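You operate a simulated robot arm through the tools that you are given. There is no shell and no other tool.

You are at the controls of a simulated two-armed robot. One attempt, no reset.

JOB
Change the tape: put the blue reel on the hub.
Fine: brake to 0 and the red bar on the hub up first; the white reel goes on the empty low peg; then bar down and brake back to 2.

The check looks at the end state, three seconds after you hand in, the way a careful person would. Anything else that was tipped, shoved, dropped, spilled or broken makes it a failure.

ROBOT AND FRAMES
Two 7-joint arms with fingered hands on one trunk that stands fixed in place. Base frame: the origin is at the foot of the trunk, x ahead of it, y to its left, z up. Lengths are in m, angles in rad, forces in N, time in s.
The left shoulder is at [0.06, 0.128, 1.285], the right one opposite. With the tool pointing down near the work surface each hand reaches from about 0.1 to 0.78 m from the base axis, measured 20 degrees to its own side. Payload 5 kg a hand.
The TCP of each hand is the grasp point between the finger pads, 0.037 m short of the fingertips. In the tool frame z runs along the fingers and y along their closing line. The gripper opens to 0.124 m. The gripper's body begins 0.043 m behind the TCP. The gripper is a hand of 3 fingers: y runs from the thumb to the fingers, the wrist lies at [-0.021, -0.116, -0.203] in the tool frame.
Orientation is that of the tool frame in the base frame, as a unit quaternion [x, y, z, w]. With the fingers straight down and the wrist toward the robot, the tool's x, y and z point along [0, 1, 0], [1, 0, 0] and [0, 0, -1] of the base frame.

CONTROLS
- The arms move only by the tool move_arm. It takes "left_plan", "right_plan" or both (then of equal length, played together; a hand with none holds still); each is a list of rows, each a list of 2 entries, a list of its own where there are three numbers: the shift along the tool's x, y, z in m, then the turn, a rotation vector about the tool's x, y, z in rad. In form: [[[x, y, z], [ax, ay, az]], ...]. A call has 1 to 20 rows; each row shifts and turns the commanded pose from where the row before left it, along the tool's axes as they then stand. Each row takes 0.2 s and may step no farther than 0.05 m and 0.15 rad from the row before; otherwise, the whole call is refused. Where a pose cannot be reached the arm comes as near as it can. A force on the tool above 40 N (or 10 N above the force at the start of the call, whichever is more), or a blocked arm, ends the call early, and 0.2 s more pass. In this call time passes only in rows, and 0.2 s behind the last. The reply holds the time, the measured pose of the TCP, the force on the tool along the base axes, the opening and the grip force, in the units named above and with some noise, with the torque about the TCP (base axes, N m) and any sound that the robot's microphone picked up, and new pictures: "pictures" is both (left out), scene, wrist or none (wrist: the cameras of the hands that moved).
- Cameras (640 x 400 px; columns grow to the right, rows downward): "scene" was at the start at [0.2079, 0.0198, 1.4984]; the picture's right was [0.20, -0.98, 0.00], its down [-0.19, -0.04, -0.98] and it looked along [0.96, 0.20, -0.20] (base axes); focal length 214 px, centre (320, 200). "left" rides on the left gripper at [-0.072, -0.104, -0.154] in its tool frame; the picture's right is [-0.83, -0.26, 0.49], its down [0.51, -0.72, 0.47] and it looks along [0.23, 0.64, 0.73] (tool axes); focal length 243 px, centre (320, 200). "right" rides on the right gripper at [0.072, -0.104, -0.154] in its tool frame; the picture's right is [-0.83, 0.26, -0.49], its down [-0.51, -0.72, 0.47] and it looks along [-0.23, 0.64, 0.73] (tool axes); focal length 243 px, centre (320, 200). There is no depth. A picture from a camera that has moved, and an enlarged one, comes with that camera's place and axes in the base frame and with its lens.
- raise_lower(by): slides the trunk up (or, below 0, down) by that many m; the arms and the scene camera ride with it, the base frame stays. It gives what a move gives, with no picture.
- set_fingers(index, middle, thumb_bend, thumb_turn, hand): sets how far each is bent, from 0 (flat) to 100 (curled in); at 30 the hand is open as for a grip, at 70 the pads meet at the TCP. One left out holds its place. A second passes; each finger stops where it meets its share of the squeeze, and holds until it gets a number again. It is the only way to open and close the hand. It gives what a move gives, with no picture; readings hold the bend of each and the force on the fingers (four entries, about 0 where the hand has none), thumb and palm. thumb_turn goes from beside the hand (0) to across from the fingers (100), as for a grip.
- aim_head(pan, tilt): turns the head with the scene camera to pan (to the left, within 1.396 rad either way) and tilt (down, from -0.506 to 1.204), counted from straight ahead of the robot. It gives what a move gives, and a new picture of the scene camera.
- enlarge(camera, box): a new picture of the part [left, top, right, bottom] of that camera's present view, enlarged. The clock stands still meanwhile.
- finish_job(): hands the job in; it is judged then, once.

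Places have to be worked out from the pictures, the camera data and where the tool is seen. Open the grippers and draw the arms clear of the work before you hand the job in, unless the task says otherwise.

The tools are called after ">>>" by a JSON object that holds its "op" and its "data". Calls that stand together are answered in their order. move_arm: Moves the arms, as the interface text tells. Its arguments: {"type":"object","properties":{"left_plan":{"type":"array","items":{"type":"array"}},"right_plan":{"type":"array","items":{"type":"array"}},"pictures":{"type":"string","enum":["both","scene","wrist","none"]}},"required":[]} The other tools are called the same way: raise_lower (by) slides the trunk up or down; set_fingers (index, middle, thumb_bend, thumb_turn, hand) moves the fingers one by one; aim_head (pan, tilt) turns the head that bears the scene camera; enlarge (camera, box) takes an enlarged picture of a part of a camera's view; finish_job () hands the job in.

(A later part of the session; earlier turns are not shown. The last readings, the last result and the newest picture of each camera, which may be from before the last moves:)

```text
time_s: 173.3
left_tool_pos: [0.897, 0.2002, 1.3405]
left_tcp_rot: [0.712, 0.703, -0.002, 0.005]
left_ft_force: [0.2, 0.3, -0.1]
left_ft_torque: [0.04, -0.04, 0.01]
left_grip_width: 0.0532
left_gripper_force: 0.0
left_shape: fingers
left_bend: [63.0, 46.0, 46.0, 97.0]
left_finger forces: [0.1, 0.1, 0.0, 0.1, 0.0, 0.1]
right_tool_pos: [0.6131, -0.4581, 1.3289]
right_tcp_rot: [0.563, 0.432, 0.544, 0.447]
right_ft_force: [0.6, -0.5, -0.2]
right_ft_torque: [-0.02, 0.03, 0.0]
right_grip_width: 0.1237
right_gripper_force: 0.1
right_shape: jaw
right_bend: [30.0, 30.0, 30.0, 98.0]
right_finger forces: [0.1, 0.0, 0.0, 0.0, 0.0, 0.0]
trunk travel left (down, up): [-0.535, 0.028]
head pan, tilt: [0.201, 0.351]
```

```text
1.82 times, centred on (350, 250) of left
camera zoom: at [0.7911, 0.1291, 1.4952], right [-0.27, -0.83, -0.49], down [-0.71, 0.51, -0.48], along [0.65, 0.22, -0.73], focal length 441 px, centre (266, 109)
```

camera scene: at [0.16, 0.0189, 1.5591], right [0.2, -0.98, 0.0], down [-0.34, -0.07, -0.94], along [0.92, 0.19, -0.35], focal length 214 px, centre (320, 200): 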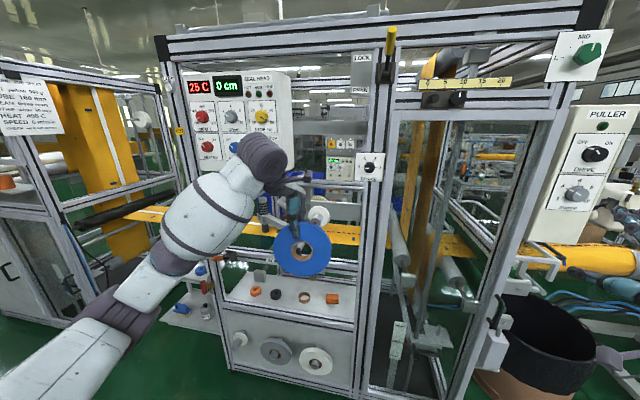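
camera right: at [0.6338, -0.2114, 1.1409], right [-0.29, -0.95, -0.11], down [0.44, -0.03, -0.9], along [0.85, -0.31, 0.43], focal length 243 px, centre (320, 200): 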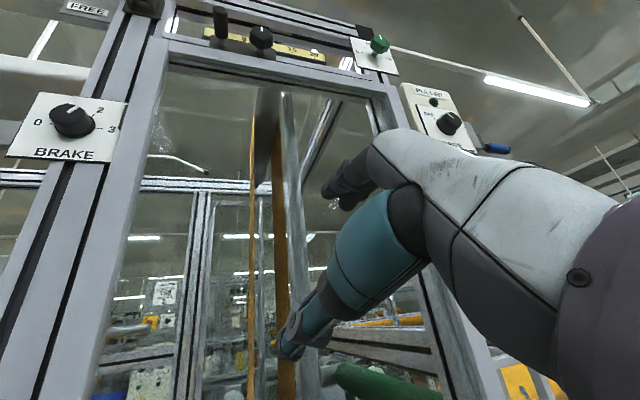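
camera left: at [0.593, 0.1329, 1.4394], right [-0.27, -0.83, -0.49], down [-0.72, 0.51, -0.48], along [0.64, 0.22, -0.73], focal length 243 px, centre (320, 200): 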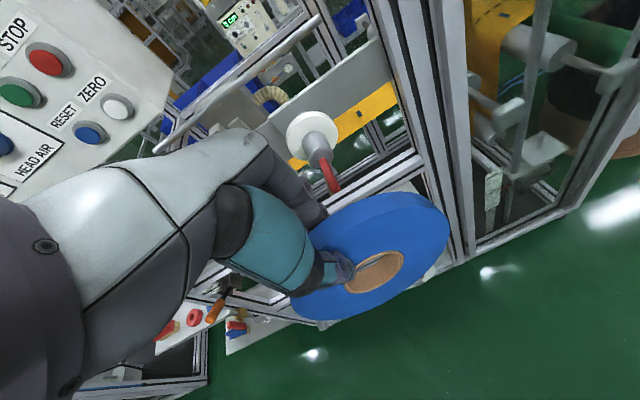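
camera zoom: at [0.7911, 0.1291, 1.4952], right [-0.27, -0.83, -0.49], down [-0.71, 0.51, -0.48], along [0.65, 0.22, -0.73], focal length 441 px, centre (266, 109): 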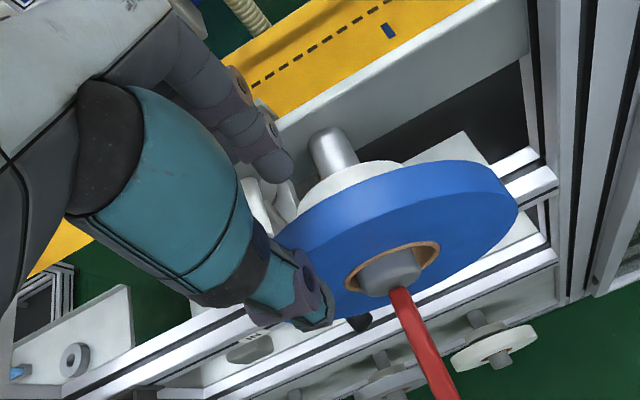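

The blue reel hangs on the hub, free of the hand. I back away up and toward the robot, then turn the hand to point forward as before for the bar and brake work.

>>> {"op": "move_arm", "data": {"left_plan": [[[0, 0, -0.03], [0, 0, 0]], [[0.0125, -0.0346, -0.02], [0, 0, 0]], [[0.0125, -0.0346, -0.02], [0, 0, 0]], [[0.0125, -0.0346, -0.02], [0, 0, 0]], [[0.0125, -0.0346, -0.02], [0, 0, 0]], [[0.0125, -0.0346, -0.02], [0, 0, 0]], [[0.0125, -0.0346, -0.02], [0, 0, 0]], [[0.0125, -0.0346, -0.02], [0, 0, 0]], [[0.0125, -0.0346, -0.03], [0, 0, 0]]], "pictures": "none"}}

>>> {"op": "raise_lower", "data": {"by": -0.1}}

>>> {"op": "set_fingers", "data": {"hand": "left", "index": 52, "middle": 52, "thumb_bend": 52}}

>>> {"op": "move_arm", "data": {"left_plan": [[[0, 0, 0], [-0.0915, 0.0777, 0.0777]], [[0, 0, 0], [-0.0915, 0.0777, 0.0777]], [[0, 0, 0], [-0.0915, 0.0777, 0.0777]], [[0, 0, 0], [-0.0915, 0.0777, 0.0777]], [[0, 0, 0], [-0.0915, 0.0777, 0.0777]], [[0, 0, 0], [-0.0915, 0.0777, 0.0777]], [[0, 0, 0], [-0.0915, 0.0777, 0.0777]], [[0, 0, 0], [-0.0915, 0.0777, 0.0777]], [[0, 0, 0], [-0.0915, 0.0777, 0.0777]], [[0, 0, 0], [-0.0915, 0.0777, 0.0777]], [[0, 0, 0], [-0.0915, 0.0777, 0.0777]], [[0, 0, 0], [-0.0915, 0.0777, 0.0777]], [[0, 0, 0], [-0.0915, 0.0777, 0.0777]], [[0, 0, 0], [-0.0915, 0.0777, 0.0777]]], "pictures": "scene"}}

```text
time_s: 175.3
left_tool_pos: [0.6176, 0.3039, 1.5414]
left_tcp_rot: [0.712, 0.702, 0.0, 0.005]
left_ft_force: [-0.4, 0.8, -0.5]
left_ft_torque: [0.01, -0.05, 0.05]
left_grip_width: 0.0533
left_gripper_force: 0.1
left_shape: fingers
left_bend: [63.0, 46.0, 46.0, 97.0]
left_finger forces: [0.1, 0.0, 0.0, 0.0, 0.1, 0.0]
right_tool_pos: [0.6096, -0.4591, 1.329]
right_tcp_rot: [0.562, 0.432, 0.545, 0.447]
right_ft_force: [-0.5, 0.7, 0.6]
right_ft_torque: [-0.02, -0.01, -0.02]
right_grip_width: 0.124
right_gripper_force: 0.1
right_shape: jaw
right_bend: [30.0, 30.0, 30.0, 98.0]
right_finger forces: [0.0, 0.1, 0.0, 0.0, 0.0, 0.1]
trunk travel left (down, up): [-0.535, 0.028]
head pan, tilt: [0.201, 0.351]
```

```text
time_s: 176.6
left_tool_pos: [0.6193, 0.3047, 1.4389]
left_tcp_rot: [0.711, 0.704, 0.0, 0.004]
left_ft_force: [0.5, -0.5, -0.1]
left_ft_torque: [0.02, 0.0, 0.01]
left_grip_width: 0.0537
left_gripper_force: 0.0
left_shape: fingers
left_bend: [63.0, 46.0, 46.0, 97.0]
left_finger forces: [0.0, 0.0, 0.0, 0.0, 0.1, 0.1]
right_tool_pos: [0.6141, -0.4581, 1.2271]
right_tcp_rot: [0.563, 0.433, 0.544, 0.447]
right_ft_force: [-0.8, -0.4, 0.2]
right_ft_torque: [0.01, 0.02, -0.01]
right_grip_width: 0.1238
right_gripper_force: 0.0
right_shape: jaw
right_bend: [30.0, 30.0, 30.0, 98.0]
right_finger forces: [0.0, 0.1, 0.0, 0.1, 0.0, 0.0]
trunk travel left (down, up): [-0.435, 0.128]
head pan, tilt: [0.201, 0.351]
```

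```text
time_s: 177.6
left_tool_pos: [0.6209, 0.3037, 1.4381]
left_tcp_rot: [0.711, 0.703, -0.001, 0.004]
left_ft_force: [0.2, -0.5, 0.2]
left_ft_torque: [0.01, -0.02, 0.0]
left_grip_width: 0.0617
left_gripper_force: 0.1
left_shape: fingers
left_bend: [52.0, 52.0, 52.0, 97.0]
left_finger forces: [0.0, 0.0, 0.0, 0.0, 0.0, 0.1]
right_tool_pos: [0.6132, -0.4581, 1.2264]
right_tcp_rot: [0.563, 0.433, 0.544, 0.447]
right_ft_force: [0.0, 0.2, 0.1]
right_ft_torque: [0.04, 0.0, 0.0]
right_grip_width: 0.124
right_gripper_force: 0.0
right_shape: jaw
right_bend: [30.0, 30.0, 30.0, 98.0]
right_finger forces: [0.0, 0.0, 0.0, 0.0, 0.0, 0.0]
trunk travel left (down, up): [-0.435, 0.128]
head pan, tilt: [0.201, 0.351]
```

```text
time_s: 180.6
left_tool_pos: [0.6214, 0.3033, 1.4374]
left_tcp_rot: [0.703, 0.056, 0.706, 0.064]
left_ft_force: [-1.4, -1.0, 0.1]
left_ft_torque: [0.0, 0.02, -0.04]
left_grip_width: 0.0617
left_gripper_force: 0.0
left_shape: fingers
left_bend: [52.0, 52.0, 52.0, 97.0]
left_finger forces: [0.1, 0.0, 0.2, 0.1, 0.0, 0.0]
right_tool_pos: [0.6127, -0.4589, 1.2263]
right_tcp_rot: [0.563, 0.433, 0.544, 0.448]
right_ft_force: [-0.1, -0.4, -0.2]
right_ft_torque: [-0.03, 0.01, -0.03]
right_grip_width: 0.124
right_gripper_force: 0.1
right_shape: jaw
right_bend: [30.0, 30.0, 30.0, 98.0]
right_finger forces: [0.1, 0.1, 0.0, 0.1, 0.1, 0.0]
trunk travel left (down, up): [-0.435, 0.128]
head pan, tilt: [0.201, 0.351]
camera scene: at [0.2265, 0.0196, 1.4362], right [0.2, -0.98, 0.0], down [-0.34, -0.07, -0.94], along [0.92, 0.19, -0.34], focal length 214 px, centre (320, 200)
```

scene: 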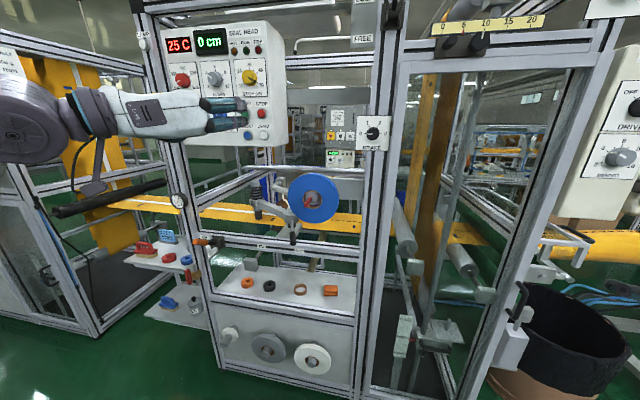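

Same forward-pointing pose as before. I lower the trunk 0.25 and move to just in front of the bar tip to take it by its sides again.

>>> {"op": "raise_lower", "data": {"by": -0.25}}

>>> {"op": "aim_head", "data": {"pan": 0.051, "tilt": 0.15}}

>>> {"op": "enlarge", "data": {"camera": "scene", "box": [220, 120, 310, 220]}}

```text
time_s: 183.2
left_tool_pos: [0.6191, 0.3044, 1.1872]
left_tcp_rot: [0.703, 0.057, 0.706, 0.063]
left_ft_force: [-0.2, 0.6, -0.1]
left_ft_torque: [-0.03, -0.02, 0.02]
left_grip_width: 0.0617
left_gripper_force: 0.0
left_shape: fingers
left_bend: [52.0, 52.0, 52.0, 97.0]
left_finger forces: [0.0, 0.0, 0.0, 0.1, 0.1, 0.0]
right_tool_pos: [0.6128, -0.458, 0.9778]
right_tcp_rot: [0.562, 0.433, 0.544, 0.447]
right_ft_force: [-0.2, -1.7, 0.0]
right_ft_torque: [0.01, -0.02, 0.0]
right_grip_width: 0.124
right_gripper_force: 0.0
right_shape: jaw
right_bend: [30.0, 30.0, 30.0, 98.0]
right_finger forces: [0.1, 0.1, 0.1, 0.0, 0.0, 0.0]
trunk travel left (down, up): [-0.185, 0.378]
head pan, tilt: [0.201, 0.351]
```

```text
time_s: 183.9
left_tool_pos: [0.6207, 0.3041, 1.187]
left_tcp_rot: [0.704, 0.056, 0.705, 0.064]
left_ft_force: [0.7, 0.3, -0.1]
left_ft_torque: [-0.01, -0.01, -0.01]
left_grip_width: 0.0619
left_gripper_force: 0.0
left_shape: fingers
left_bend: [52.0, 52.0, 52.0, 97.0]
left_finger forces: [0.0, 0.0, 0.0, 0.0, 0.1, 0.0]
right_tool_pos: [0.6128, -0.4587, 0.9764]
right_tcp_rot: [0.562, 0.433, 0.544, 0.447]
right_ft_force: [-0.1, 0.2, 0.5]
right_ft_torque: [0.02, -0.01, 0.0]
right_grip_width: 0.1242
right_gripper_force: 0.0
right_shape: jaw
right_bend: [30.0, 30.0, 30.0, 98.0]
right_finger forces: [0.1, 0.0, 0.0, 0.1, 0.0, 0.0]
trunk travel left (down, up): [-0.185, 0.378]
head pan, tilt: [0.051, 0.15]
camera scene: at [0.3014, 0.0056, 1.1888], right [0.05, -1.0, 0.0], down [-0.15, -0.01, -0.99], along [0.99, 0.05, -0.15], focal length 214 px, centre (320, 200)
```

scene: 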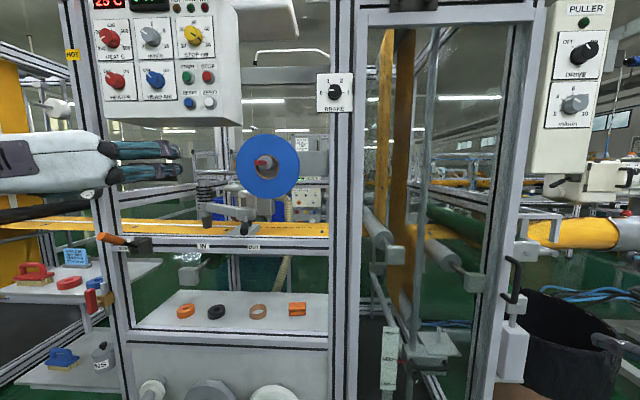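

```text
4.00 times, centred on (265, 170) of scene
camera zoom: at [0.3014, 0.0056, 1.1888], right [0.05, -1.0, 0.0], down [-0.15, -0.01, -0.99], along [0.99, 0.05, -0.15], focal length 858 px, centre (540, 320)
```

zoom: 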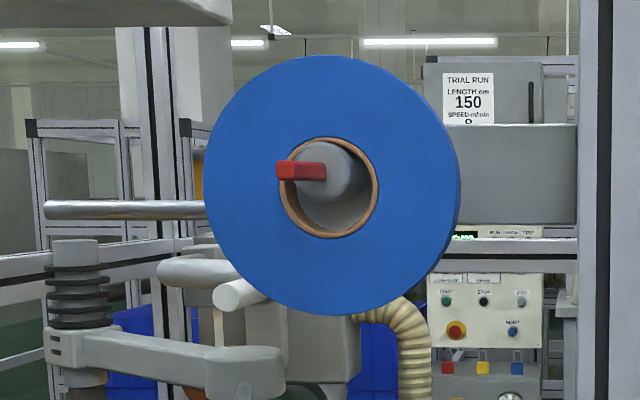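

The blue reel sits exactly where the white one was. I move to the bar's height and advance so the fingers straddle the bar.

>>> {"op": "move_arm", "data": {"left_plan": [[[-0.0008, 0.0308, 0.0254], [0, 0, 0]], [[-0.0008, 0.0308, 0.0254], [0, 0, 0]], [[-0.0008, 0.0308, 0.0254], [0, 0, 0]], [[-0.0008, 0.0308, 0.0254], [0, 0, 0]], [[0, 0, 0.022], [0, 0, 0]], [[0, 0, 0.022], [0, 0, 0]], [[0, 0, 0.022], [0, 0, 0]]], "pictures": "none"}}

>>> {"op": "enlarge", "data": {"camera": "left", "box": [240, 140, 440, 340]}}

>>> {"op": "enlarge", "data": {"camera": "scene", "box": [220, 130, 310, 220]}}

```text
time_s: 185.5
left_tool_pos: [0.7878, 0.1796, 1.2067]
left_tcp_rot: [0.705, 0.056, 0.704, 0.064]
left_ft_force: [-0.9, 0.1, -0.3]
left_ft_torque: [0.04, -0.03, -0.01]
left_grip_width: 0.0616
left_gripper_force: 0.0
left_shape: fingers
left_bend: [52.0, 52.0, 52.0, 97.0]
left_finger forces: [0.1, 0.0, 0.0, 0.1, 0.0, 0.0]
right_tool_pos: [0.6149, -0.4575, 0.9764]
right_tcp_rot: [0.563, 0.433, 0.543, 0.447]
right_ft_force: [0.6, -0.4, 0.2]
right_ft_torque: [0.02, -0.02, -0.01]
right_grip_width: 0.124
right_gripper_force: 0.2
right_shape: jaw
right_bend: [30.0, 30.0, 30.0, 98.0]
right_finger forces: [0.0, 0.1, 0.0, 0.0, 0.0, 0.0]
trunk travel left (down, up): [-0.185, 0.378]
head pan, tilt: [0.051, 0.15]
```

```text
2.00 times, centred on (340, 240) of left
camera zoom: at [0.6362, 0.2716, 1.1172], right [0.49, 0.11, -0.86], down [0.48, 0.79, 0.38], along [0.73, -0.6, 0.34], focal length 485 px, centre (280, 120)
```

zoom: 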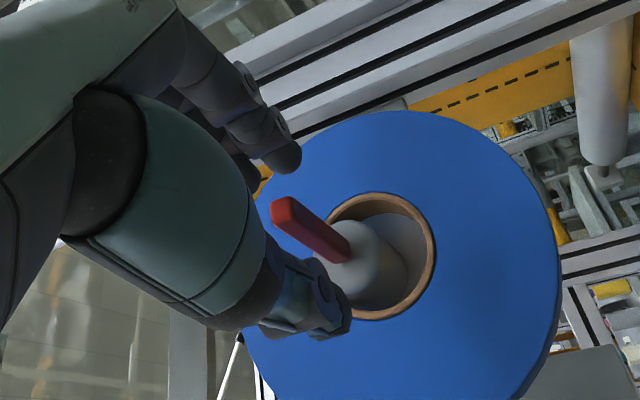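

```text
4.44 times, centred on (265, 175) of scene
camera zoom: at [0.3026, 0.0061, 1.1885], right [0.05, -1.0, 0.0], down [-0.15, -0.01, -0.99], along [0.99, 0.05, -0.15], focal length 953 px, centre (564, 311)
```

zoom: 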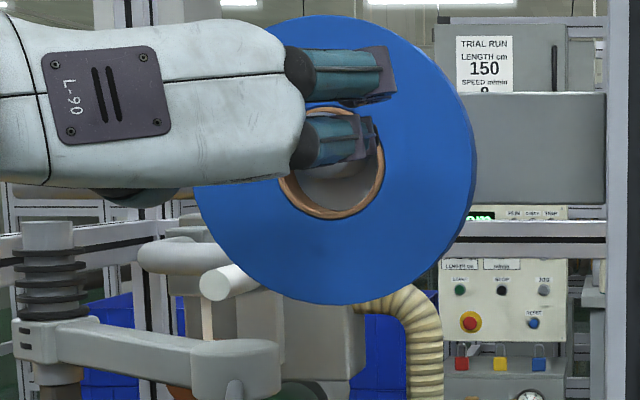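

The bar is between finger and thumb exactly as when I released it. I close on it.

>>> {"op": "set_fingers", "data": {"hand": "left", "index": 72, "middle": 72, "thumb_bend": 72}}

>>> {"op": "move_arm", "data": {"left_plan": [[[-0.006, -0.001, -0.001], [0, 0, 0]], [[-0.006, -0.001, 0], [0, 0, 0]], [[-0.0082, -0.0014, 0.0025], [0, 0, 0]]], "pictures": "none"}}

>>> {"op": "enlarge", "data": {"camera": "left", "box": [240, 140, 440, 340]}}

```text
time_s: 186.5
left_tool_pos: [0.7857, 0.179, 1.2076]
left_tcp_rot: [0.704, 0.056, 0.705, 0.064]
left_ft_force: [0.5, 0.9, 0.1]
left_ft_torque: [0.0, -0.04, 0.04]
left_grip_width: 0.0128
left_gripper_force: 6.6
left_shape: fingers
left_bend: [71.0, 72.0, 68.0, 97.0]
left_finger forces: [6.6, 0.0, 0.1, 0.0, 6.8, 0.1]
right_tool_pos: [0.6136, -0.4574, 0.9768]
right_tcp_rot: [0.563, 0.433, 0.544, 0.447]
right_ft_force: [-0.2, 0.9, 0.3]
right_ft_torque: [-0.01, 0.01, -0.02]
right_grip_width: 0.1241
right_gripper_force: 0.1
right_shape: jaw
right_bend: [30.0, 30.0, 30.0, 98.0]
right_finger forces: [0.0, 0.0, 0.0, 0.1, 0.0, 0.0]
trunk travel left (down, up): [-0.185, 0.378]
head pan, tilt: [0.051, 0.15]
```

```text
time_s: 187.3
left_tool_pos: [0.7899, 0.1811, 1.1851]
left_tcp_rot: [0.705, 0.055, 0.705, 0.064]
left_ft_force: [4.0, 0.6, 2.8]
left_ft_torque: [0.02, -0.14, -0.04]
left_grip_width: 0.013
left_gripper_force: 5.2
left_shape: fingers
left_bend: [71.0, 72.0, 68.0, 98.0]
left_finger forces: [5.8, 0.1, 0.0, 0.1, 6.0, 0.0]
right_tool_pos: [0.613, -0.4579, 0.9759]
right_tcp_rot: [0.562, 0.434, 0.544, 0.446]
right_ft_force: [0.2, 0.2, -0.1]
right_ft_torque: [0.01, -0.01, 0.04]
right_grip_width: 0.1239
right_gripper_force: 0.2
right_shape: jaw
right_bend: [30.0, 30.0, 30.0, 98.0]
right_finger forces: [0.0, 0.1, 0.0, 0.1, 0.0, 0.0]
trunk travel left (down, up): [-0.185, 0.378]
head pan, tilt: [0.051, 0.15]
```

```text
2.00 times, centred on (340, 240) of left
camera zoom: at [0.6373, 0.2715, 1.0962], right [0.5, 0.11, -0.86], down [0.48, 0.79, 0.38], along [0.72, -0.6, 0.34], focal length 485 px, centre (280, 120)
```

zoom: 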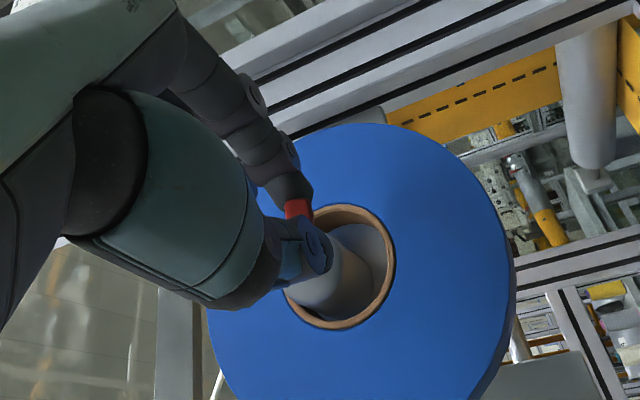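

The bar follows with small forces. I continue the reverse arc downward and inward.

>>> {"op": "move_arm", "data": {"left_plan": [[[-0.0078, -0.0013, 0.0045], [0, 0, 0]], [[-0.0075, -0.0012, 0.0044], [0, 0, 0]], [[-0.0065, -0.001, 0.0058], [0, 0, 0]]], "pictures": "none"}}

>>> {"op": "enlarge", "data": {"camera": "left", "box": [240, 140, 440, 340]}}

>>> {"op": "enlarge", "data": {"camera": "scene", "box": [220, 130, 310, 220]}}

```text
time_s: 188.1
left_tool_pos: [0.8022, 0.1796, 1.1637]
left_tcp_rot: [0.703, 0.057, 0.706, 0.064]
left_ft_force: [3.1, 1.5, 6.6]
left_ft_torque: [0.01, -0.31, 0.06]
left_grip_width: 0.013
left_gripper_force: 8.6
left_shape: fingers
left_bend: [71.0, 72.0, 68.0, 98.0]
left_finger forces: [5.1, 5.6, 0.0, 0.0, 6.4, 0.1]
right_tool_pos: [0.6138, -0.4591, 0.9783]
right_tcp_rot: [0.563, 0.433, 0.545, 0.447]
right_ft_force: [-0.6, 1.0, -0.1]
right_ft_torque: [0.0, -0.01, -0.04]
right_grip_width: 0.124
right_gripper_force: 0.1
right_shape: jaw
right_bend: [30.0, 30.0, 30.0, 98.0]
right_finger forces: [0.0, 0.0, 0.0, 0.0, 0.1, 0.1]
trunk travel left (down, up): [-0.185, 0.378]
head pan, tilt: [0.051, 0.15]
```

```text
2.00 times, centred on (340, 240) of left
camera zoom: at [0.6514, 0.2711, 1.075], right [0.5, 0.11, -0.86], down [0.48, 0.79, 0.38], along [0.72, -0.6, 0.34], focal length 485 px, centre (280, 120)
```

zoom: 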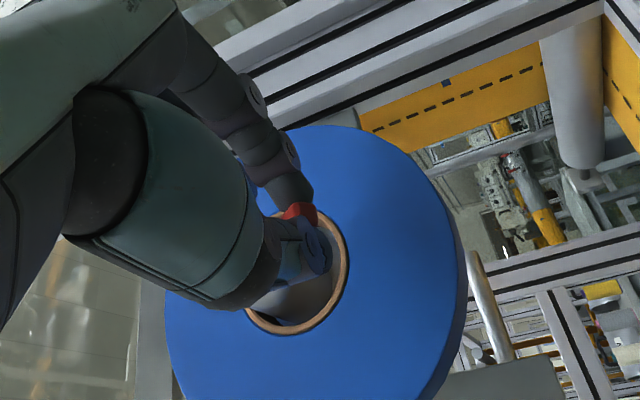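

```text
4.44 times, centred on (265, 175) of scene
camera zoom: at [0.3012, 0.0055, 1.189], right [0.05, -1.0, 0.0], down [-0.15, -0.01, -0.99], along [0.99, 0.05, -0.15], focal length 953 px, centre (564, 311)
```

zoom: 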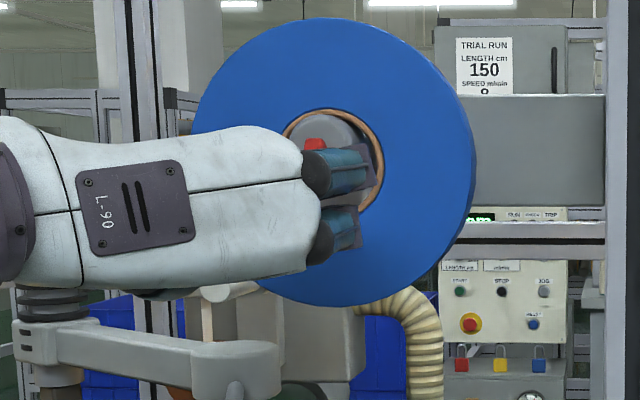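

>>> {"op": "move_arm", "data": {"left_plan": [[[-0.0052, -0.0008, 0.007], [0, 0, 0]], [[-0.0038, -0.0006, 0.0079], [0, 0, 0]], [[-0.0026, -0.0004, 0.0084], [0, 0, 0]], [[-0.0009, -0.0001, 0.0087], [0, 0, 0]]], "pictures": "none"}}

>>> {"op": "enlarge", "data": {"camera": "left", "box": [240, 140, 440, 340]}}

>>> {"op": "enlarge", "data": {"camera": "scene", "box": [220, 130, 310, 220]}}

```text
time_s: 189.1
left_tool_pos: [0.827, 0.1778, 1.1532]
left_tcp_rot: [0.705, 0.054, 0.704, 0.068]
left_ft_force: [-35.6, 7.6, -2.2]
left_ft_torque: [0.13, 0.23, 0.39]
left_grip_width: 0.0079
left_gripper_force: 18.6
left_shape: fingers
left_bend: [72.0, 73.0, 69.0, 97.0]
left_finger forces: [11.1, 7.1, 0.0, 0.0, 19.4, 0.0]
right_tool_pos: [0.6104, -0.457, 0.9808]
right_tcp_rot: [0.561, 0.433, 0.545, 0.449]
right_ft_force: [-0.3, -0.5, 0.4]
right_ft_torque: [0.02, 0.0, 0.0]
right_grip_width: 0.1239
right_gripper_force: 0.1
right_shape: jaw
right_bend: [30.0, 30.0, 30.0, 98.0]
right_finger forces: [0.0, 0.0, 0.0, 0.0, 0.0, 0.1]
trunk travel left (down, up): [-0.185, 0.378]
head pan, tilt: [0.051, 0.15]
stopped in row 4 (left hand): the force on the tool passed its limit at 47 N (the readings are from after the stop); the commanded pose is now the measured one
```

```text
2.00 times, centred on (340, 240) of left
camera zoom: at [0.6754, 0.2697, 1.0637], right [0.5, 0.11, -0.86], down [0.49, 0.79, 0.38], along [0.72, -0.61, 0.34], focal length 485 px, centre (280, 120)
```

zoom: 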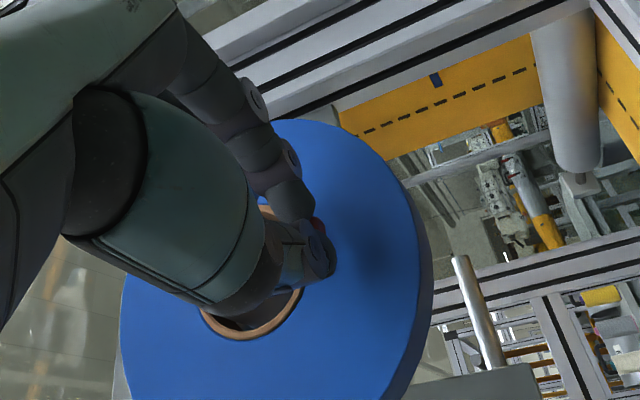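

```text
4.44 times, centred on (265, 175) of scene
camera zoom: at [0.2969, 0.0071, 1.1901], right [0.05, -1.0, 0.0], down [-0.15, -0.01, -0.99], along [0.99, 0.05, -0.15], focal length 953 px, centre (564, 311)
```

zoom: 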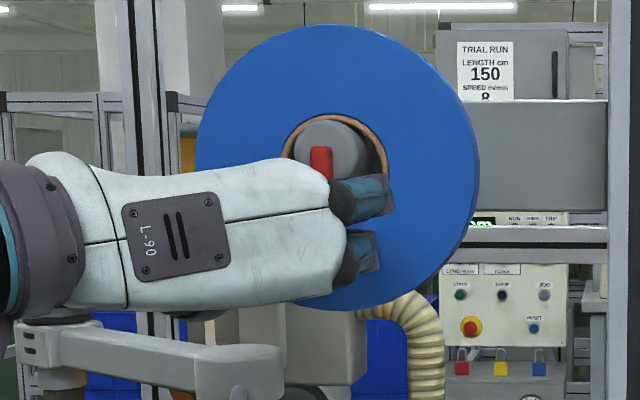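

The bar has reached its stop (force limit, fingers slipped off its face). I back off slightly, open the hand and withdraw to look.

>>> {"op": "move_arm", "data": {"left_plan": [[[0, 0, -0.01], [0, 0, 0]]], "pictures": "none"}}

>>> {"op": "set_fingers", "data": {"hand": "left", "index": 52, "middle": 52, "thumb_bend": 52}}

>>> {"op": "move_arm", "data": {"left_plan": [[[0, 0, -0.03], [0, 0, 0]], [[0, 0, -0.04], [0, 0, 0]], [[0, -0.04, -0.01], [0, 0, 0]], [[0, -0.04, 0], [0, 0, 0]], [[0, -0.04, 0], [0, 0, 0]]], "pictures": "none"}}

>>> {"op": "enlarge", "data": {"camera": "scene", "box": [220, 120, 310, 220]}}

>>> {"op": "enlarge", "data": {"camera": "left", "box": [280, 140, 460, 300]}}

```text
time_s: 189.5
left_tool_pos: [0.8231, 0.1789, 1.1498]
left_tcp_rot: [0.706, 0.056, 0.703, 0.066]
left_ft_force: [-1.7, 4.4, 1.7]
left_ft_torque: [0.02, -0.04, 0.15]
left_grip_width: 0.0039
left_gripper_force: 2.5
left_shape: fingers
left_bend: [72.0, 72.0, 69.0, 98.0]
left_finger forces: [0.1, 0.0, 0.1, 0.0, 4.4, 0.0]
right_tool_pos: [0.6125, -0.4577, 0.9777]
right_tcp_rot: [0.562, 0.433, 0.544, 0.447]
right_ft_force: [0.0, 0.3, -0.5]
right_ft_torque: [-0.05, 0.02, -0.02]
right_grip_width: 0.124
right_gripper_force: 0.1
right_shape: jaw
right_bend: [30.0, 30.0, 30.0, 98.0]
right_finger forces: [0.0, 0.0, 0.0, 0.1, 0.0, 0.1]
trunk travel left (down, up): [-0.185, 0.378]
head pan, tilt: [0.051, 0.15]
```

```text
time_s: 190.5
left_tool_pos: [0.8226, 0.1783, 1.1487]
left_tcp_rot: [0.706, 0.055, 0.703, 0.067]
left_ft_force: [-0.2, -0.2, -0.5]
left_ft_torque: [-0.01, 0.0, 0.01]
left_grip_width: 0.0611
left_gripper_force: 0.0
left_shape: fingers
left_bend: [52.0, 52.0, 52.0, 98.0]
left_finger forces: [0.0, 0.0, 0.0, 0.0, 0.0, 0.0]
right_tool_pos: [0.6131, -0.4583, 0.9777]
right_tcp_rot: [0.562, 0.433, 0.544, 0.448]
right_ft_force: [0.6, -0.2, -0.1]
right_ft_torque: [0.0, -0.01, 0.03]
right_grip_width: 0.124
right_gripper_force: 0.1
right_shape: jaw
right_bend: [30.0, 30.0, 30.0, 98.0]
right_finger forces: [0.1, 0.1, 0.0, 0.1, 0.1, 0.0]
trunk travel left (down, up): [-0.185, 0.378]
head pan, tilt: [0.051, 0.15]
```

```text
time_s: 191.7
left_tool_pos: [0.7435, 0.2991, 1.1261]
left_tcp_rot: [0.706, 0.055, 0.703, 0.066]
left_ft_force: [-1.0, 0.6, -0.4]
left_ft_torque: [0.03, -0.01, -0.05]
left_grip_width: 0.0614
left_gripper_force: 0.0
left_shape: fingers
left_bend: [52.0, 52.0, 52.0, 98.0]
left_finger forces: [0.0, 0.1, 0.0, 0.0, 0.1, 0.0]
right_tool_pos: [0.6134, -0.4567, 0.9776]
right_tcp_rot: [0.563, 0.433, 0.544, 0.447]
right_ft_force: [0.9, -0.2, 0.3]
right_ft_torque: [-0.01, 0.01, 0.0]
right_grip_width: 0.1239
right_gripper_force: 0.0
right_shape: jaw
right_bend: [30.0, 30.0, 30.0, 98.0]
right_finger forces: [0.1, 0.1, 0.0, 0.1, 0.0, 0.0]
trunk travel left (down, up): [-0.185, 0.378]
head pan, tilt: [0.051, 0.15]
```

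```text
4.00 times, centred on (265, 170) of scene
camera zoom: at [0.3012, 0.0067, 1.1889], right [0.05, -1.0, 0.0], down [-0.15, -0.01, -0.99], along [0.99, 0.05, -0.15], focal length 858 px, centre (540, 320)
```

zoom: 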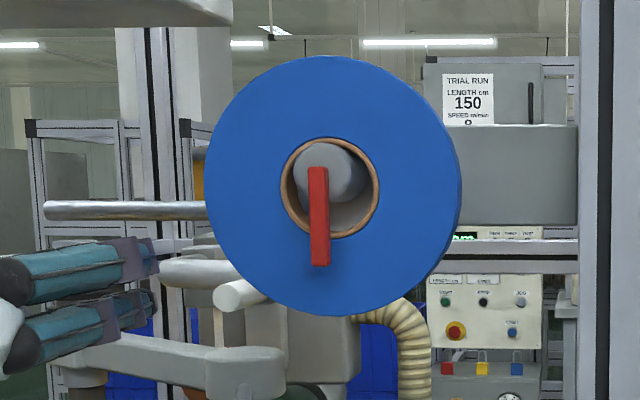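

```text
2.50 times, centred on (370, 220) of left
camera zoom: at [0.5912, 0.3905, 1.038], right [0.49, 0.11, -0.86], down [0.49, 0.79, 0.37], along [0.72, -0.6, 0.34], focal length 606 px, centre (195, 150)
```

zoom: 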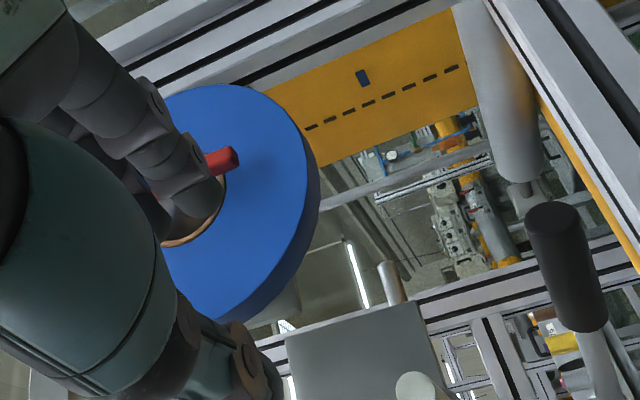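

The bar is down again, matching its original position. Now the brake: I lower the trunk 0.05, roll the hand to about 130°, and move over to the front of the knob, staying clear of the reel.

>>> {"op": "raise_lower", "data": {"by": -0.05}}

>>> {"op": "move_arm", "data": {"left_plan": [[[0, 0, -0.015], [0, 0, -0.14]], [[0, 0, -0.015], [0, 0, -0.14]], [[0, 0, 0], [0, 0, -0.14]], [[0, 0, 0], [0, 0, -0.14]], [[0, 0, 0], [0, 0, -0.14]], [[-0.0021, 0.0442, 0], [0, 0, 0]], [[-0.0021, 0.0442, 0], [0, 0, 0]], [[-0.0021, 0.0442, 0], [0, 0, 0]], [[-0.0021, 0.0442, 0], [0, 0, 0]], [[-0.0021, 0.0442, 0], [0, 0, 0]], [[-0.0021, 0.0442, 0], [0, 0, 0]], [[-0.0021, 0.0442, 0], [0, 0, 0]], [[-0.0021, 0.0442, 0], [0, 0, 0]], [[-0.0021, 0.0442, 0], [0, 0, 0]], [[-0.0021, 0.0442, 0], [0, 0, 0]]], "pictures": "both"}}

```text
time_s: 192.7
left_tool_pos: [0.7447, 0.2963, 1.0795]
left_tcp_rot: [0.706, 0.054, 0.703, 0.066]
left_ft_force: [-0.8, -0.4, 0.0]
left_ft_torque: [0.0, 0.05, 0.0]
left_grip_width: 0.0609
left_gripper_force: 0.0
left_shape: fingers
left_bend: [52.0, 52.0, 52.0, 98.0]
left_finger forces: [0.0, 0.0, 0.0, 0.1, 0.0, 0.0]
right_tool_pos: [0.6126, -0.4585, 0.9275]
right_tcp_rot: [0.563, 0.433, 0.544, 0.448]
right_ft_force: [-0.4, 0.9, 1.1]
right_ft_torque: [0.01, -0.01, 0.05]
right_grip_width: 0.124
right_gripper_force: 0.0
right_shape: jaw
right_bend: [30.0, 30.0, 30.0, 98.0]
right_finger forces: [0.0, 0.0, 0.0, 0.0, 0.0, 0.0]
trunk travel left (down, up): [-0.135, 0.428]
head pan, tilt: [0.051, 0.15]
```

```text
time_s: 195.8
left_tool_pos: [0.7064, -0.007, 1.4008]
left_tcp_rot: [0.644, 0.293, 0.639, 0.302]
left_ft_force: [-0.6, -0.2, 0.9]
left_ft_torque: [0.02, 0.04, 0.04]
left_grip_width: 0.0613
left_gripper_force: 0.1
left_shape: fingers
left_bend: [52.0, 52.0, 52.0, 98.0]
left_finger forces: [0.0, 0.1, 0.0, 0.0, 0.0, 0.0]
right_tool_pos: [0.6125, -0.4593, 0.9264]
right_tcp_rot: [0.562, 0.433, 0.545, 0.447]
right_ft_force: [0.3, -0.5, 0.2]
right_ft_torque: [-0.03, 0.01, 0.03]
right_grip_width: 0.1241
right_gripper_force: 0.0
right_shape: jaw
right_bend: [30.0, 30.0, 30.0, 98.0]
right_finger forces: [0.1, 0.1, 0.1, 0.1, 0.1, 0.0]
trunk travel left (down, up): [-0.135, 0.428]
head pan, tilt: [0.051, 0.15]
camera scene: at [0.3205, 0.0042, 1.129], right [0.05, -1.0, 0.0], down [-0.15, -0.01, -0.99], along [0.99, 0.05, -0.15], focal length 214 px, centre (320, 200)
camera left: at [0.5534, 0.0069, 1.2757], right [0.48, -0.47, -0.74], down [0.49, 0.84, -0.23], along [0.73, -0.25, 0.64], focal length 243 px, centre (320, 200)
```

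scene: 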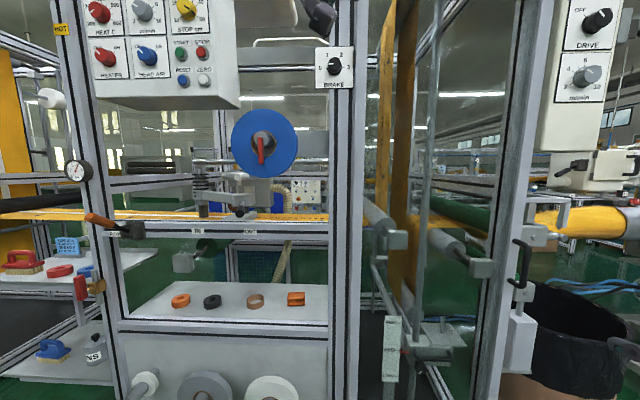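
left: 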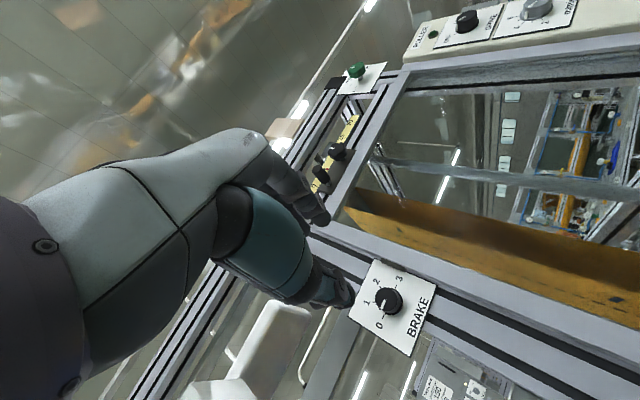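

Clear view: bar down on the blue reel, hand in front of the knob. I advance to x≈0.866 and roll to about 108° to get the full clockwise turning range.

>>> {"op": "move_arm", "data": {"left_plan": [[[0.002, -0.001, 0.04], [0, 0, 0]], [[0, 0, 0.04], [0, 0, 0]], [[0, 0, 0.04], [0, 0, 0]], [[0, 0, 0.04], [0, 0, 0]], [[0, 0, 0], [0, 0, -0.13]], [[0, 0, 0], [0, 0, -0.13]], [[0, 0, 0], [0, 0, -0.13]]], "pictures": "wrist"}}

>>> {"op": "enlarge", "data": {"camera": "scene", "box": [220, 100, 310, 190]}}

```text
time_s: 197.4
left_tool_pos: [0.8692, -0.0003, 1.4037]
left_tcp_rot: [0.588, 0.393, 0.58, 0.403]
left_ft_force: [-1.2, 0.3, 0.0]
left_ft_torque: [0.01, 0.01, -0.03]
left_grip_width: 0.0615
left_gripper_force: 0.0
left_shape: fingers
left_bend: [52.0, 52.0, 52.0, 98.0]
left_finger forces: [0.0, 0.0, 0.1, 0.1, 0.0, 0.1]
left hand out of reach, approached as far as the arm can: row 7
right_tool_pos: [0.6127, -0.4587, 0.9277]
right_tcp_rot: [0.562, 0.433, 0.543, 0.448]
right_ft_force: [-0.1, 0.2, 0.6]
right_ft_torque: [0.01, 0.02, 0.0]
right_grip_width: 0.124
right_gripper_force: 0.2
right_shape: jaw
right_bend: [30.0, 30.0, 30.0, 98.0]
right_finger forces: [0.0, 0.1, 0.0, 0.0, 0.0, 0.0]
trunk travel left (down, up): [-0.135, 0.428]
head pan, tilt: [0.051, 0.15]
camera left: at [0.7154, -0.0273, 1.2817], right [0.48, -0.69, -0.55], down [0.48, 0.73, -0.49], along [0.73, -0.03, 0.68], focal length 243 px, centre (320, 200)
```

left: 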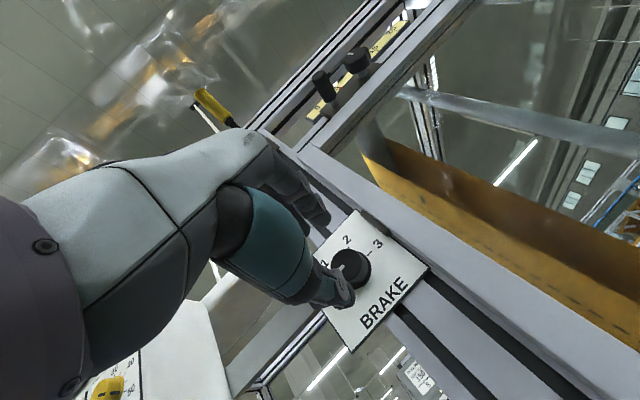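

```text
4.44 times, centred on (265, 145) of scene
camera zoom: at [0.3203, 0.0054, 1.1291], right [0.05, -1.0, 0.0], down [-0.15, -0.01, -0.99], along [0.99, 0.05, -0.15], focal length 953 px, centre (564, 444)
```

zoom: 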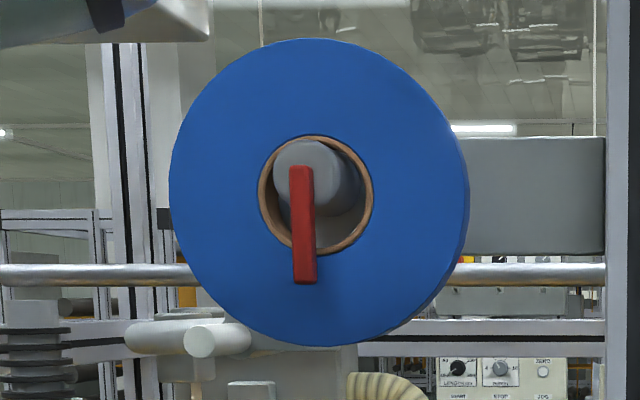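

The bar is clearly down. Roll 111° is about the limit here; I set 118°, correct the offset, and advance over the knob.

>>> {"op": "move_arm", "data": {"left_plan": [[[0, 0, 0], [0, 0, 0.11]], [[-0.0022, -0.0006, 0.004], [0, 0, 0]], [[-0.0022, -0.0006, 0.012], [0, 0, 0]], [[0, 0, 0.014], [0, 0, 0]], [[0, 0, 0.014], [0, 0, 0]]], "pictures": "none"}}

>>> {"op": "enlarge", "data": {"camera": "left", "box": [260, 160, 440, 360]}}

```text
time_s: 198.7
left_tool_pos: [0.8955, 0.0024, 1.4003]
left_tcp_rot: [0.61, 0.361, 0.601, 0.37]
left_ft_force: [-0.2, 0.4, 0.2]
left_ft_torque: [0.02, -0.03, -0.03]
left_grip_width: 0.0616
left_gripper_force: 0.0
left_shape: fingers
left_bend: [52.0, 52.0, 52.0, 98.0]
left_finger forces: [0.1, 0.0, 0.0, 0.1, 0.0, 0.1]
left hand out of reach, approached as far as the arm can: row 4, 5
right_tool_pos: [0.6143, -0.4583, 0.9258]
right_tcp_rot: [0.562, 0.434, 0.544, 0.446]
right_ft_force: [0.3, -0.1, -0.8]
right_ft_torque: [-0.02, -0.04, -0.01]
right_grip_width: 0.1238
right_gripper_force: 0.0
right_shape: jaw
right_bend: [30.0, 30.0, 30.0, 98.0]
right_finger forces: [0.0, 0.0, 0.0, 0.0, 0.1, 0.0]
trunk travel left (down, up): [-0.135, 0.428]
head pan, tilt: [0.051, 0.15]
```

```text
2.00 times, centred on (350, 260) of left
camera zoom: at [0.7423, -0.0114, 1.2753], right [0.48, -0.62, -0.62], down [0.48, 0.78, -0.4], along [0.73, -0.1, 0.67], focal length 485 px, centre (260, 80)
```

zoom: 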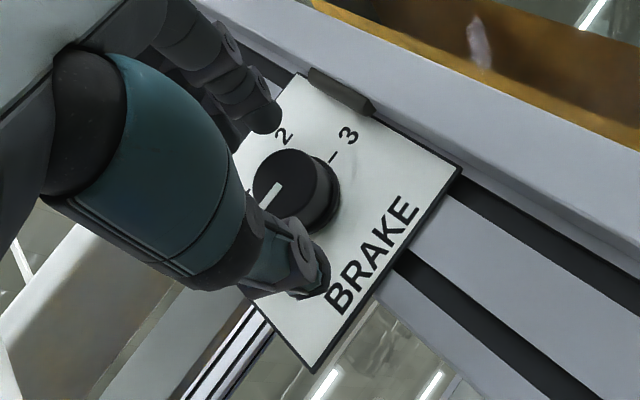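

At 117° the last centimetre is out of reach. I roll to 125° and then go in the remaining way, correcting the small sideways drift.

>>> {"op": "move_arm", "data": {"left_plan": [[[0, 0, -0.004], [0, 0, 0.14]], [[-0.0024, 0.0018, 0.003], [0, 0, 0]], [[-0.0024, 0.0018, 0.003], [0, 0, 0]], [[0, 0, 0.008], [0, 0, 0]], [[0, 0, 0.008], [0, 0, 0]]], "pictures": "none"}}

>>> {"op": "enlarge", "data": {"camera": "left", "box": [260, 160, 440, 360]}}

```text
time_s: 199.8
left_tool_pos: [0.8973, -0.0034, 1.4012]
left_tcp_rot: [0.633, 0.318, 0.626, 0.327]
left_ft_force: [0.3, -0.3, 0.2]
left_ft_torque: [-0.02, -0.02, 0.01]
left_grip_width: 0.0613
left_gripper_force: 0.1
left_shape: fingers
left_bend: [52.0, 52.0, 52.0, 98.0]
left_finger forces: [0.1, 0.0, 0.0, 0.0, 0.0, 0.0]
left hand out of reach, approached as far as the arm can: row 4, 5
right_tool_pos: [0.6144, -0.4575, 0.9273]
right_tcp_rot: [0.563, 0.432, 0.544, 0.447]
right_ft_force: [-0.6, -0.9, 0.2]
right_ft_torque: [0.0, 0.02, -0.01]
right_grip_width: 0.124
right_gripper_force: 0.1
right_shape: jaw
right_bend: [30.0, 30.0, 30.0, 98.0]
right_finger forces: [0.2, 0.0, 0.1, 0.1, 0.0, 0.1]
trunk travel left (down, up): [-0.135, 0.428]
head pan, tilt: [0.051, 0.15]
```

```text
2.00 times, centred on (350, 260) of left
camera zoom: at [0.7433, 0.0002, 1.2744], right [0.48, -0.53, -0.7], down [0.48, 0.83, -0.29], along [0.73, -0.2, 0.65], focal length 485 px, centre (260, 80)
```

zoom: 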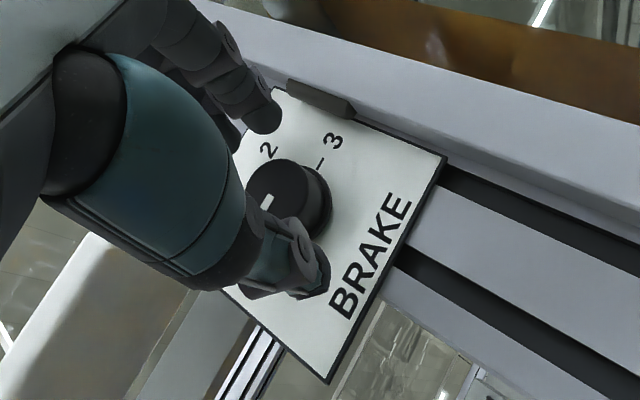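

The x reach is short at this trunk height; earlier, a shoulder height near 1.06–1.085 worked better. I back off, raise the trunk 0.115 and bring the hand back down to the knob.

>>> {"op": "move_arm", "data": {"left_plan": [[[0, 0, -0.03], [0, 0, 0]], [[0, 0, -0.03], [0, 0, 0]]], "pictures": "none"}}

>>> {"op": "raise_lower", "data": {"by": 0.115}}

>>> {"op": "move_arm", "data": {"left_plan": [[[-0.022, -0.0314, 0], [0, 0, 0]], [[-0.022, -0.0314, 0], [0, 0, 0]], [[-0.022, -0.0314, 0], [0, 0, 0]], [[0, 0, 0.015], [0, 0, -0.1]], [[0, 0, 0.015], [0, 0, -0.05]]], "pictures": "wrist"}}

```text
time_s: 200.4
left_tool_pos: [0.8347, -0.0032, 1.4028]
left_tcp_rot: [0.633, 0.317, 0.626, 0.327]
left_ft_force: [0.1, -0.9, 0.1]
left_ft_torque: [-0.02, 0.06, 0.01]
left_grip_width: 0.061
left_gripper_force: 0.1
left_shape: fingers
left_bend: [52.0, 52.0, 52.0, 98.0]
left_finger forces: [0.0, 0.0, 0.0, 0.0, 0.0, 0.0]
right_tool_pos: [0.6139, -0.4582, 0.9273]
right_tcp_rot: [0.563, 0.433, 0.544, 0.448]
right_ft_force: [1.0, -0.7, -0.3]
right_ft_torque: [0.0, -0.01, 0.03]
right_grip_width: 0.1241
right_gripper_force: 0.1
right_shape: jaw
right_bend: [30.0, 30.0, 30.0, 98.0]
right_finger forces: [0.0, 0.0, 0.1, 0.1, 0.0, 0.0]
trunk travel left (down, up): [-0.135, 0.428]
head pan, tilt: [0.051, 0.15]
```

```text
time_s: 201.9
left_tool_pos: [0.8359, -0.0025, 1.5141]
left_tcp_rot: [0.633, 0.318, 0.626, 0.326]
left_ft_force: [-0.4, 1.0, -0.4]
left_ft_torque: [0.03, 0.02, -0.01]
left_grip_width: 0.0611
left_gripper_force: 0.1
left_shape: fingers
left_bend: [52.0, 52.0, 52.0, 98.0]
left_finger forces: [0.0, 0.0, 0.1, 0.0, 0.0, 0.0]
right_tool_pos: [0.6138, -0.4592, 1.042]
right_tcp_rot: [0.563, 0.433, 0.543, 0.448]
right_ft_force: [-0.2, -0.4, 0.2]
right_ft_torque: [-0.01, 0.02, 0.0]
right_grip_width: 0.1241
right_gripper_force: 0.1
right_shape: jaw
right_bend: [30.0, 30.0, 30.0, 98.0]
right_finger forces: [0.0, 0.0, 0.0, 0.0, 0.0, 0.1]
trunk travel left (down, up): [-0.25, 0.313]
head pan, tilt: [0.051, 0.15]
```

```text
time_s: 203.1
left_tool_pos: [0.8679, -0.0004, 1.3987]
left_tcp_rot: [0.607, 0.364, 0.599, 0.373]
left_ft_force: [0.3, 0.0, 0.3]
left_ft_torque: [-0.01, -0.01, 0.01]
left_grip_width: 0.0611
left_gripper_force: 0.0
left_shape: fingers
left_bend: [52.0, 52.0, 52.0, 98.0]
left_finger forces: [0.0, 0.0, 0.1, 0.0, 0.1, 0.0]
right_tool_pos: [0.614, -0.4573, 1.0425]
right_tcp_rot: [0.563, 0.433, 0.544, 0.447]
right_ft_force: [0.4, 0.3, 0.3]
right_ft_torque: [0.0, 0.0, 0.03]
right_grip_width: 0.1239
right_gripper_force: 0.1
right_shape: jaw
right_bend: [30.0, 30.0, 30.0, 98.0]
right_finger forces: [0.0, 0.0, 0.0, 0.0, 0.0, 0.0]
trunk travel left (down, up): [-0.25, 0.313]
head pan, tilt: [0.051, 0.15]
camera left: at [0.7141, -0.0157, 1.2747], right [0.48, -0.63, -0.61], down [0.48, 0.77, -0.41], along [0.73, -0.1, 0.67], focal length 243 px, centre (320, 200)
```

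left: 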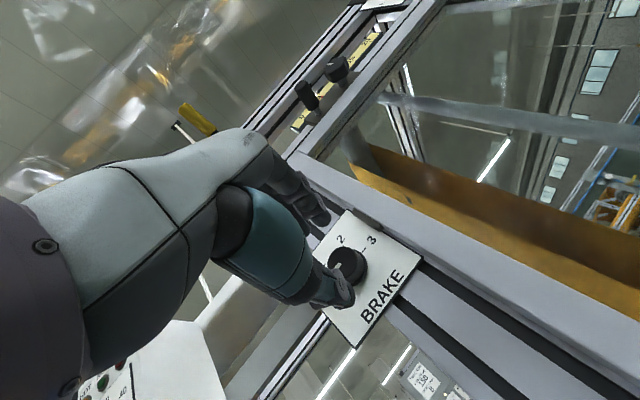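

Reachable at 117° with this trunk height. I advance over the knob.

>>> {"op": "move_arm", "data": {"left_plan": [[[-0.001, 0.0015, 0.01], [0, 0, 0]], [[-0.001, 0.0015, 0.012], [0, 0, 0]], [[0, 0, 0.012], [0, 0, 0]], [[0, 0, 0.012], [0, 0, 0]]], "pictures": "none"}}

>>> {"op": "enlarge", "data": {"camera": "left", "box": [260, 160, 440, 360]}}

```text
time_s: 204.1
left_tool_pos: [0.9142, -0.005, 1.3998]
left_tcp_rot: [0.608, 0.365, 0.599, 0.374]
left_ft_force: [0.6, 0.2, -0.4]
left_ft_torque: [0.02, -0.05, 0.0]
left_grip_width: 0.0614
left_gripper_force: 0.0
left_shape: fingers
left_bend: [52.0, 52.0, 52.0, 98.0]
left_finger forces: [0.0, 0.0, 0.1, 0.0, 0.0, 0.0]
right_tool_pos: [0.6161, -0.4582, 1.0417]
right_tcp_rot: [0.563, 0.434, 0.544, 0.447]
right_ft_force: [-0.6, -0.1, 0.0]
right_ft_torque: [-0.02, -0.05, -0.01]
right_grip_width: 0.1239
right_gripper_force: 0.0
right_shape: jaw
right_bend: [30.0, 30.0, 30.0, 98.0]
right_finger forces: [0.1, 0.0, 0.0, 0.1, 0.0, 0.0]
trunk travel left (down, up): [-0.25, 0.313]
head pan, tilt: [0.051, 0.15]
```

```text
2.00 times, centred on (350, 260) of left
camera zoom: at [0.761, -0.0197, 1.2749], right [0.48, -0.63, -0.61], down [0.48, 0.77, -0.41], along [0.73, -0.1, 0.67], focal length 485 px, centre (260, 80)
```

zoom: 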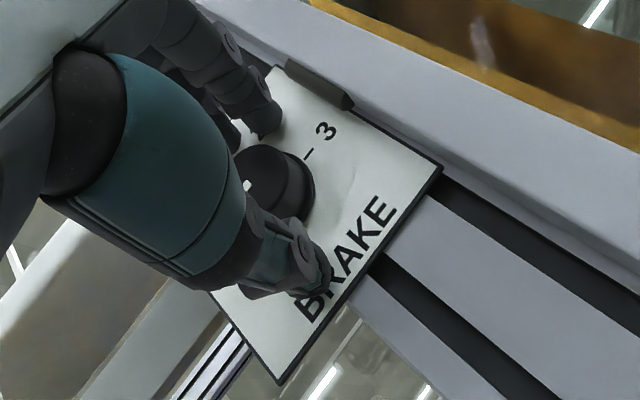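

In place. I grip the knob and turn it clockwise by about 40°.

>>> {"op": "set_fingers", "data": {"hand": "left", "index": 68, "middle": 68, "thumb_bend": 68}}

>>> {"op": "move_arm", "data": {"left_plan": [[[0, 0, 0], [0, 0, 0.12]], [[0, 0, 0], [0, 0, 0.12]], [[0, 0, 0], [0, 0, 0.12]], [[0, 0, 0], [0, 0, 0.12]], [[0, 0, 0], [0, 0, 0.12]], [[0, 0, 0], [0, 0, 0.1]]], "pictures": "none"}}

>>> {"op": "enlarge", "data": {"camera": "left", "box": [260, 160, 440, 360]}}

```text
time_s: 205.1
left_tool_pos: [0.913, -0.0056, 1.4011]
left_tcp_rot: [0.607, 0.364, 0.601, 0.372]
left_ft_force: [1.7, 0.0, 4.2]
left_ft_torque: [0.04, -0.14, 0.02]
left_grip_width: 0.0323
left_gripper_force: 8.2
left_shape: fingers
left_bend: [63.0, 65.0, 62.0, 97.0]
left_finger forces: [6.0, 4.4, 0.0, 0.1, 7.1, 0.0]
right_tool_pos: [0.6139, -0.4573, 1.0436]
right_tcp_rot: [0.562, 0.433, 0.544, 0.447]
right_ft_force: [0.4, -0.7, 0.4]
right_ft_torque: [0.03, 0.01, -0.02]
right_grip_width: 0.1242
right_gripper_force: 0.2
right_shape: jaw
right_bend: [30.0, 30.0, 30.0, 98.0]
right_finger forces: [0.1, 0.1, 0.1, 0.0, 0.0, 0.0]
trunk travel left (down, up): [-0.25, 0.313]
head pan, tilt: [0.051, 0.15]
```

```text
time_s: 206.5
left_tool_pos: [0.9117, -0.0052, 1.4015]
left_tcp_rot: [0.695, 0.133, 0.692, 0.144]
left_ft_force: [0.9, -2.4, 0.9]
left_ft_torque: [-0.02, 0.0, -0.03]
left_grip_width: 0.0324
left_gripper_force: 8.4
left_shape: fingers
left_bend: [63.0, 66.0, 62.0, 97.0]
left_finger forces: [6.2, 3.4, 0.0, 0.1, 7.8, 0.0]
right_tool_pos: [0.6138, -0.4591, 1.0413]
right_tcp_rot: [0.563, 0.432, 0.544, 0.447]
right_ft_force: [-0.7, 0.0, -0.2]
right_ft_torque: [0.01, -0.01, 0.03]
right_grip_width: 0.124
right_gripper_force: 0.0
right_shape: jaw
right_bend: [30.0, 30.0, 30.0, 98.0]
right_finger forces: [0.0, 0.0, 0.0, 0.0, 0.0, 0.0]
trunk travel left (down, up): [-0.25, 0.313]
head pan, tilt: [0.051, 0.15]
```

```text
2.00 times, centred on (350, 260) of left
camera zoom: at [0.7602, 0.0648, 1.2953], right [0.49, -0.08, -0.87], down [0.49, 0.85, 0.19], along [0.72, -0.52, 0.46], focal length 485 px, centre (260, 80)
```

zoom: 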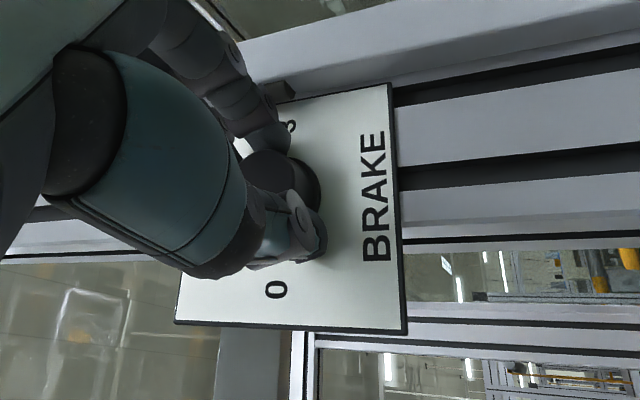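

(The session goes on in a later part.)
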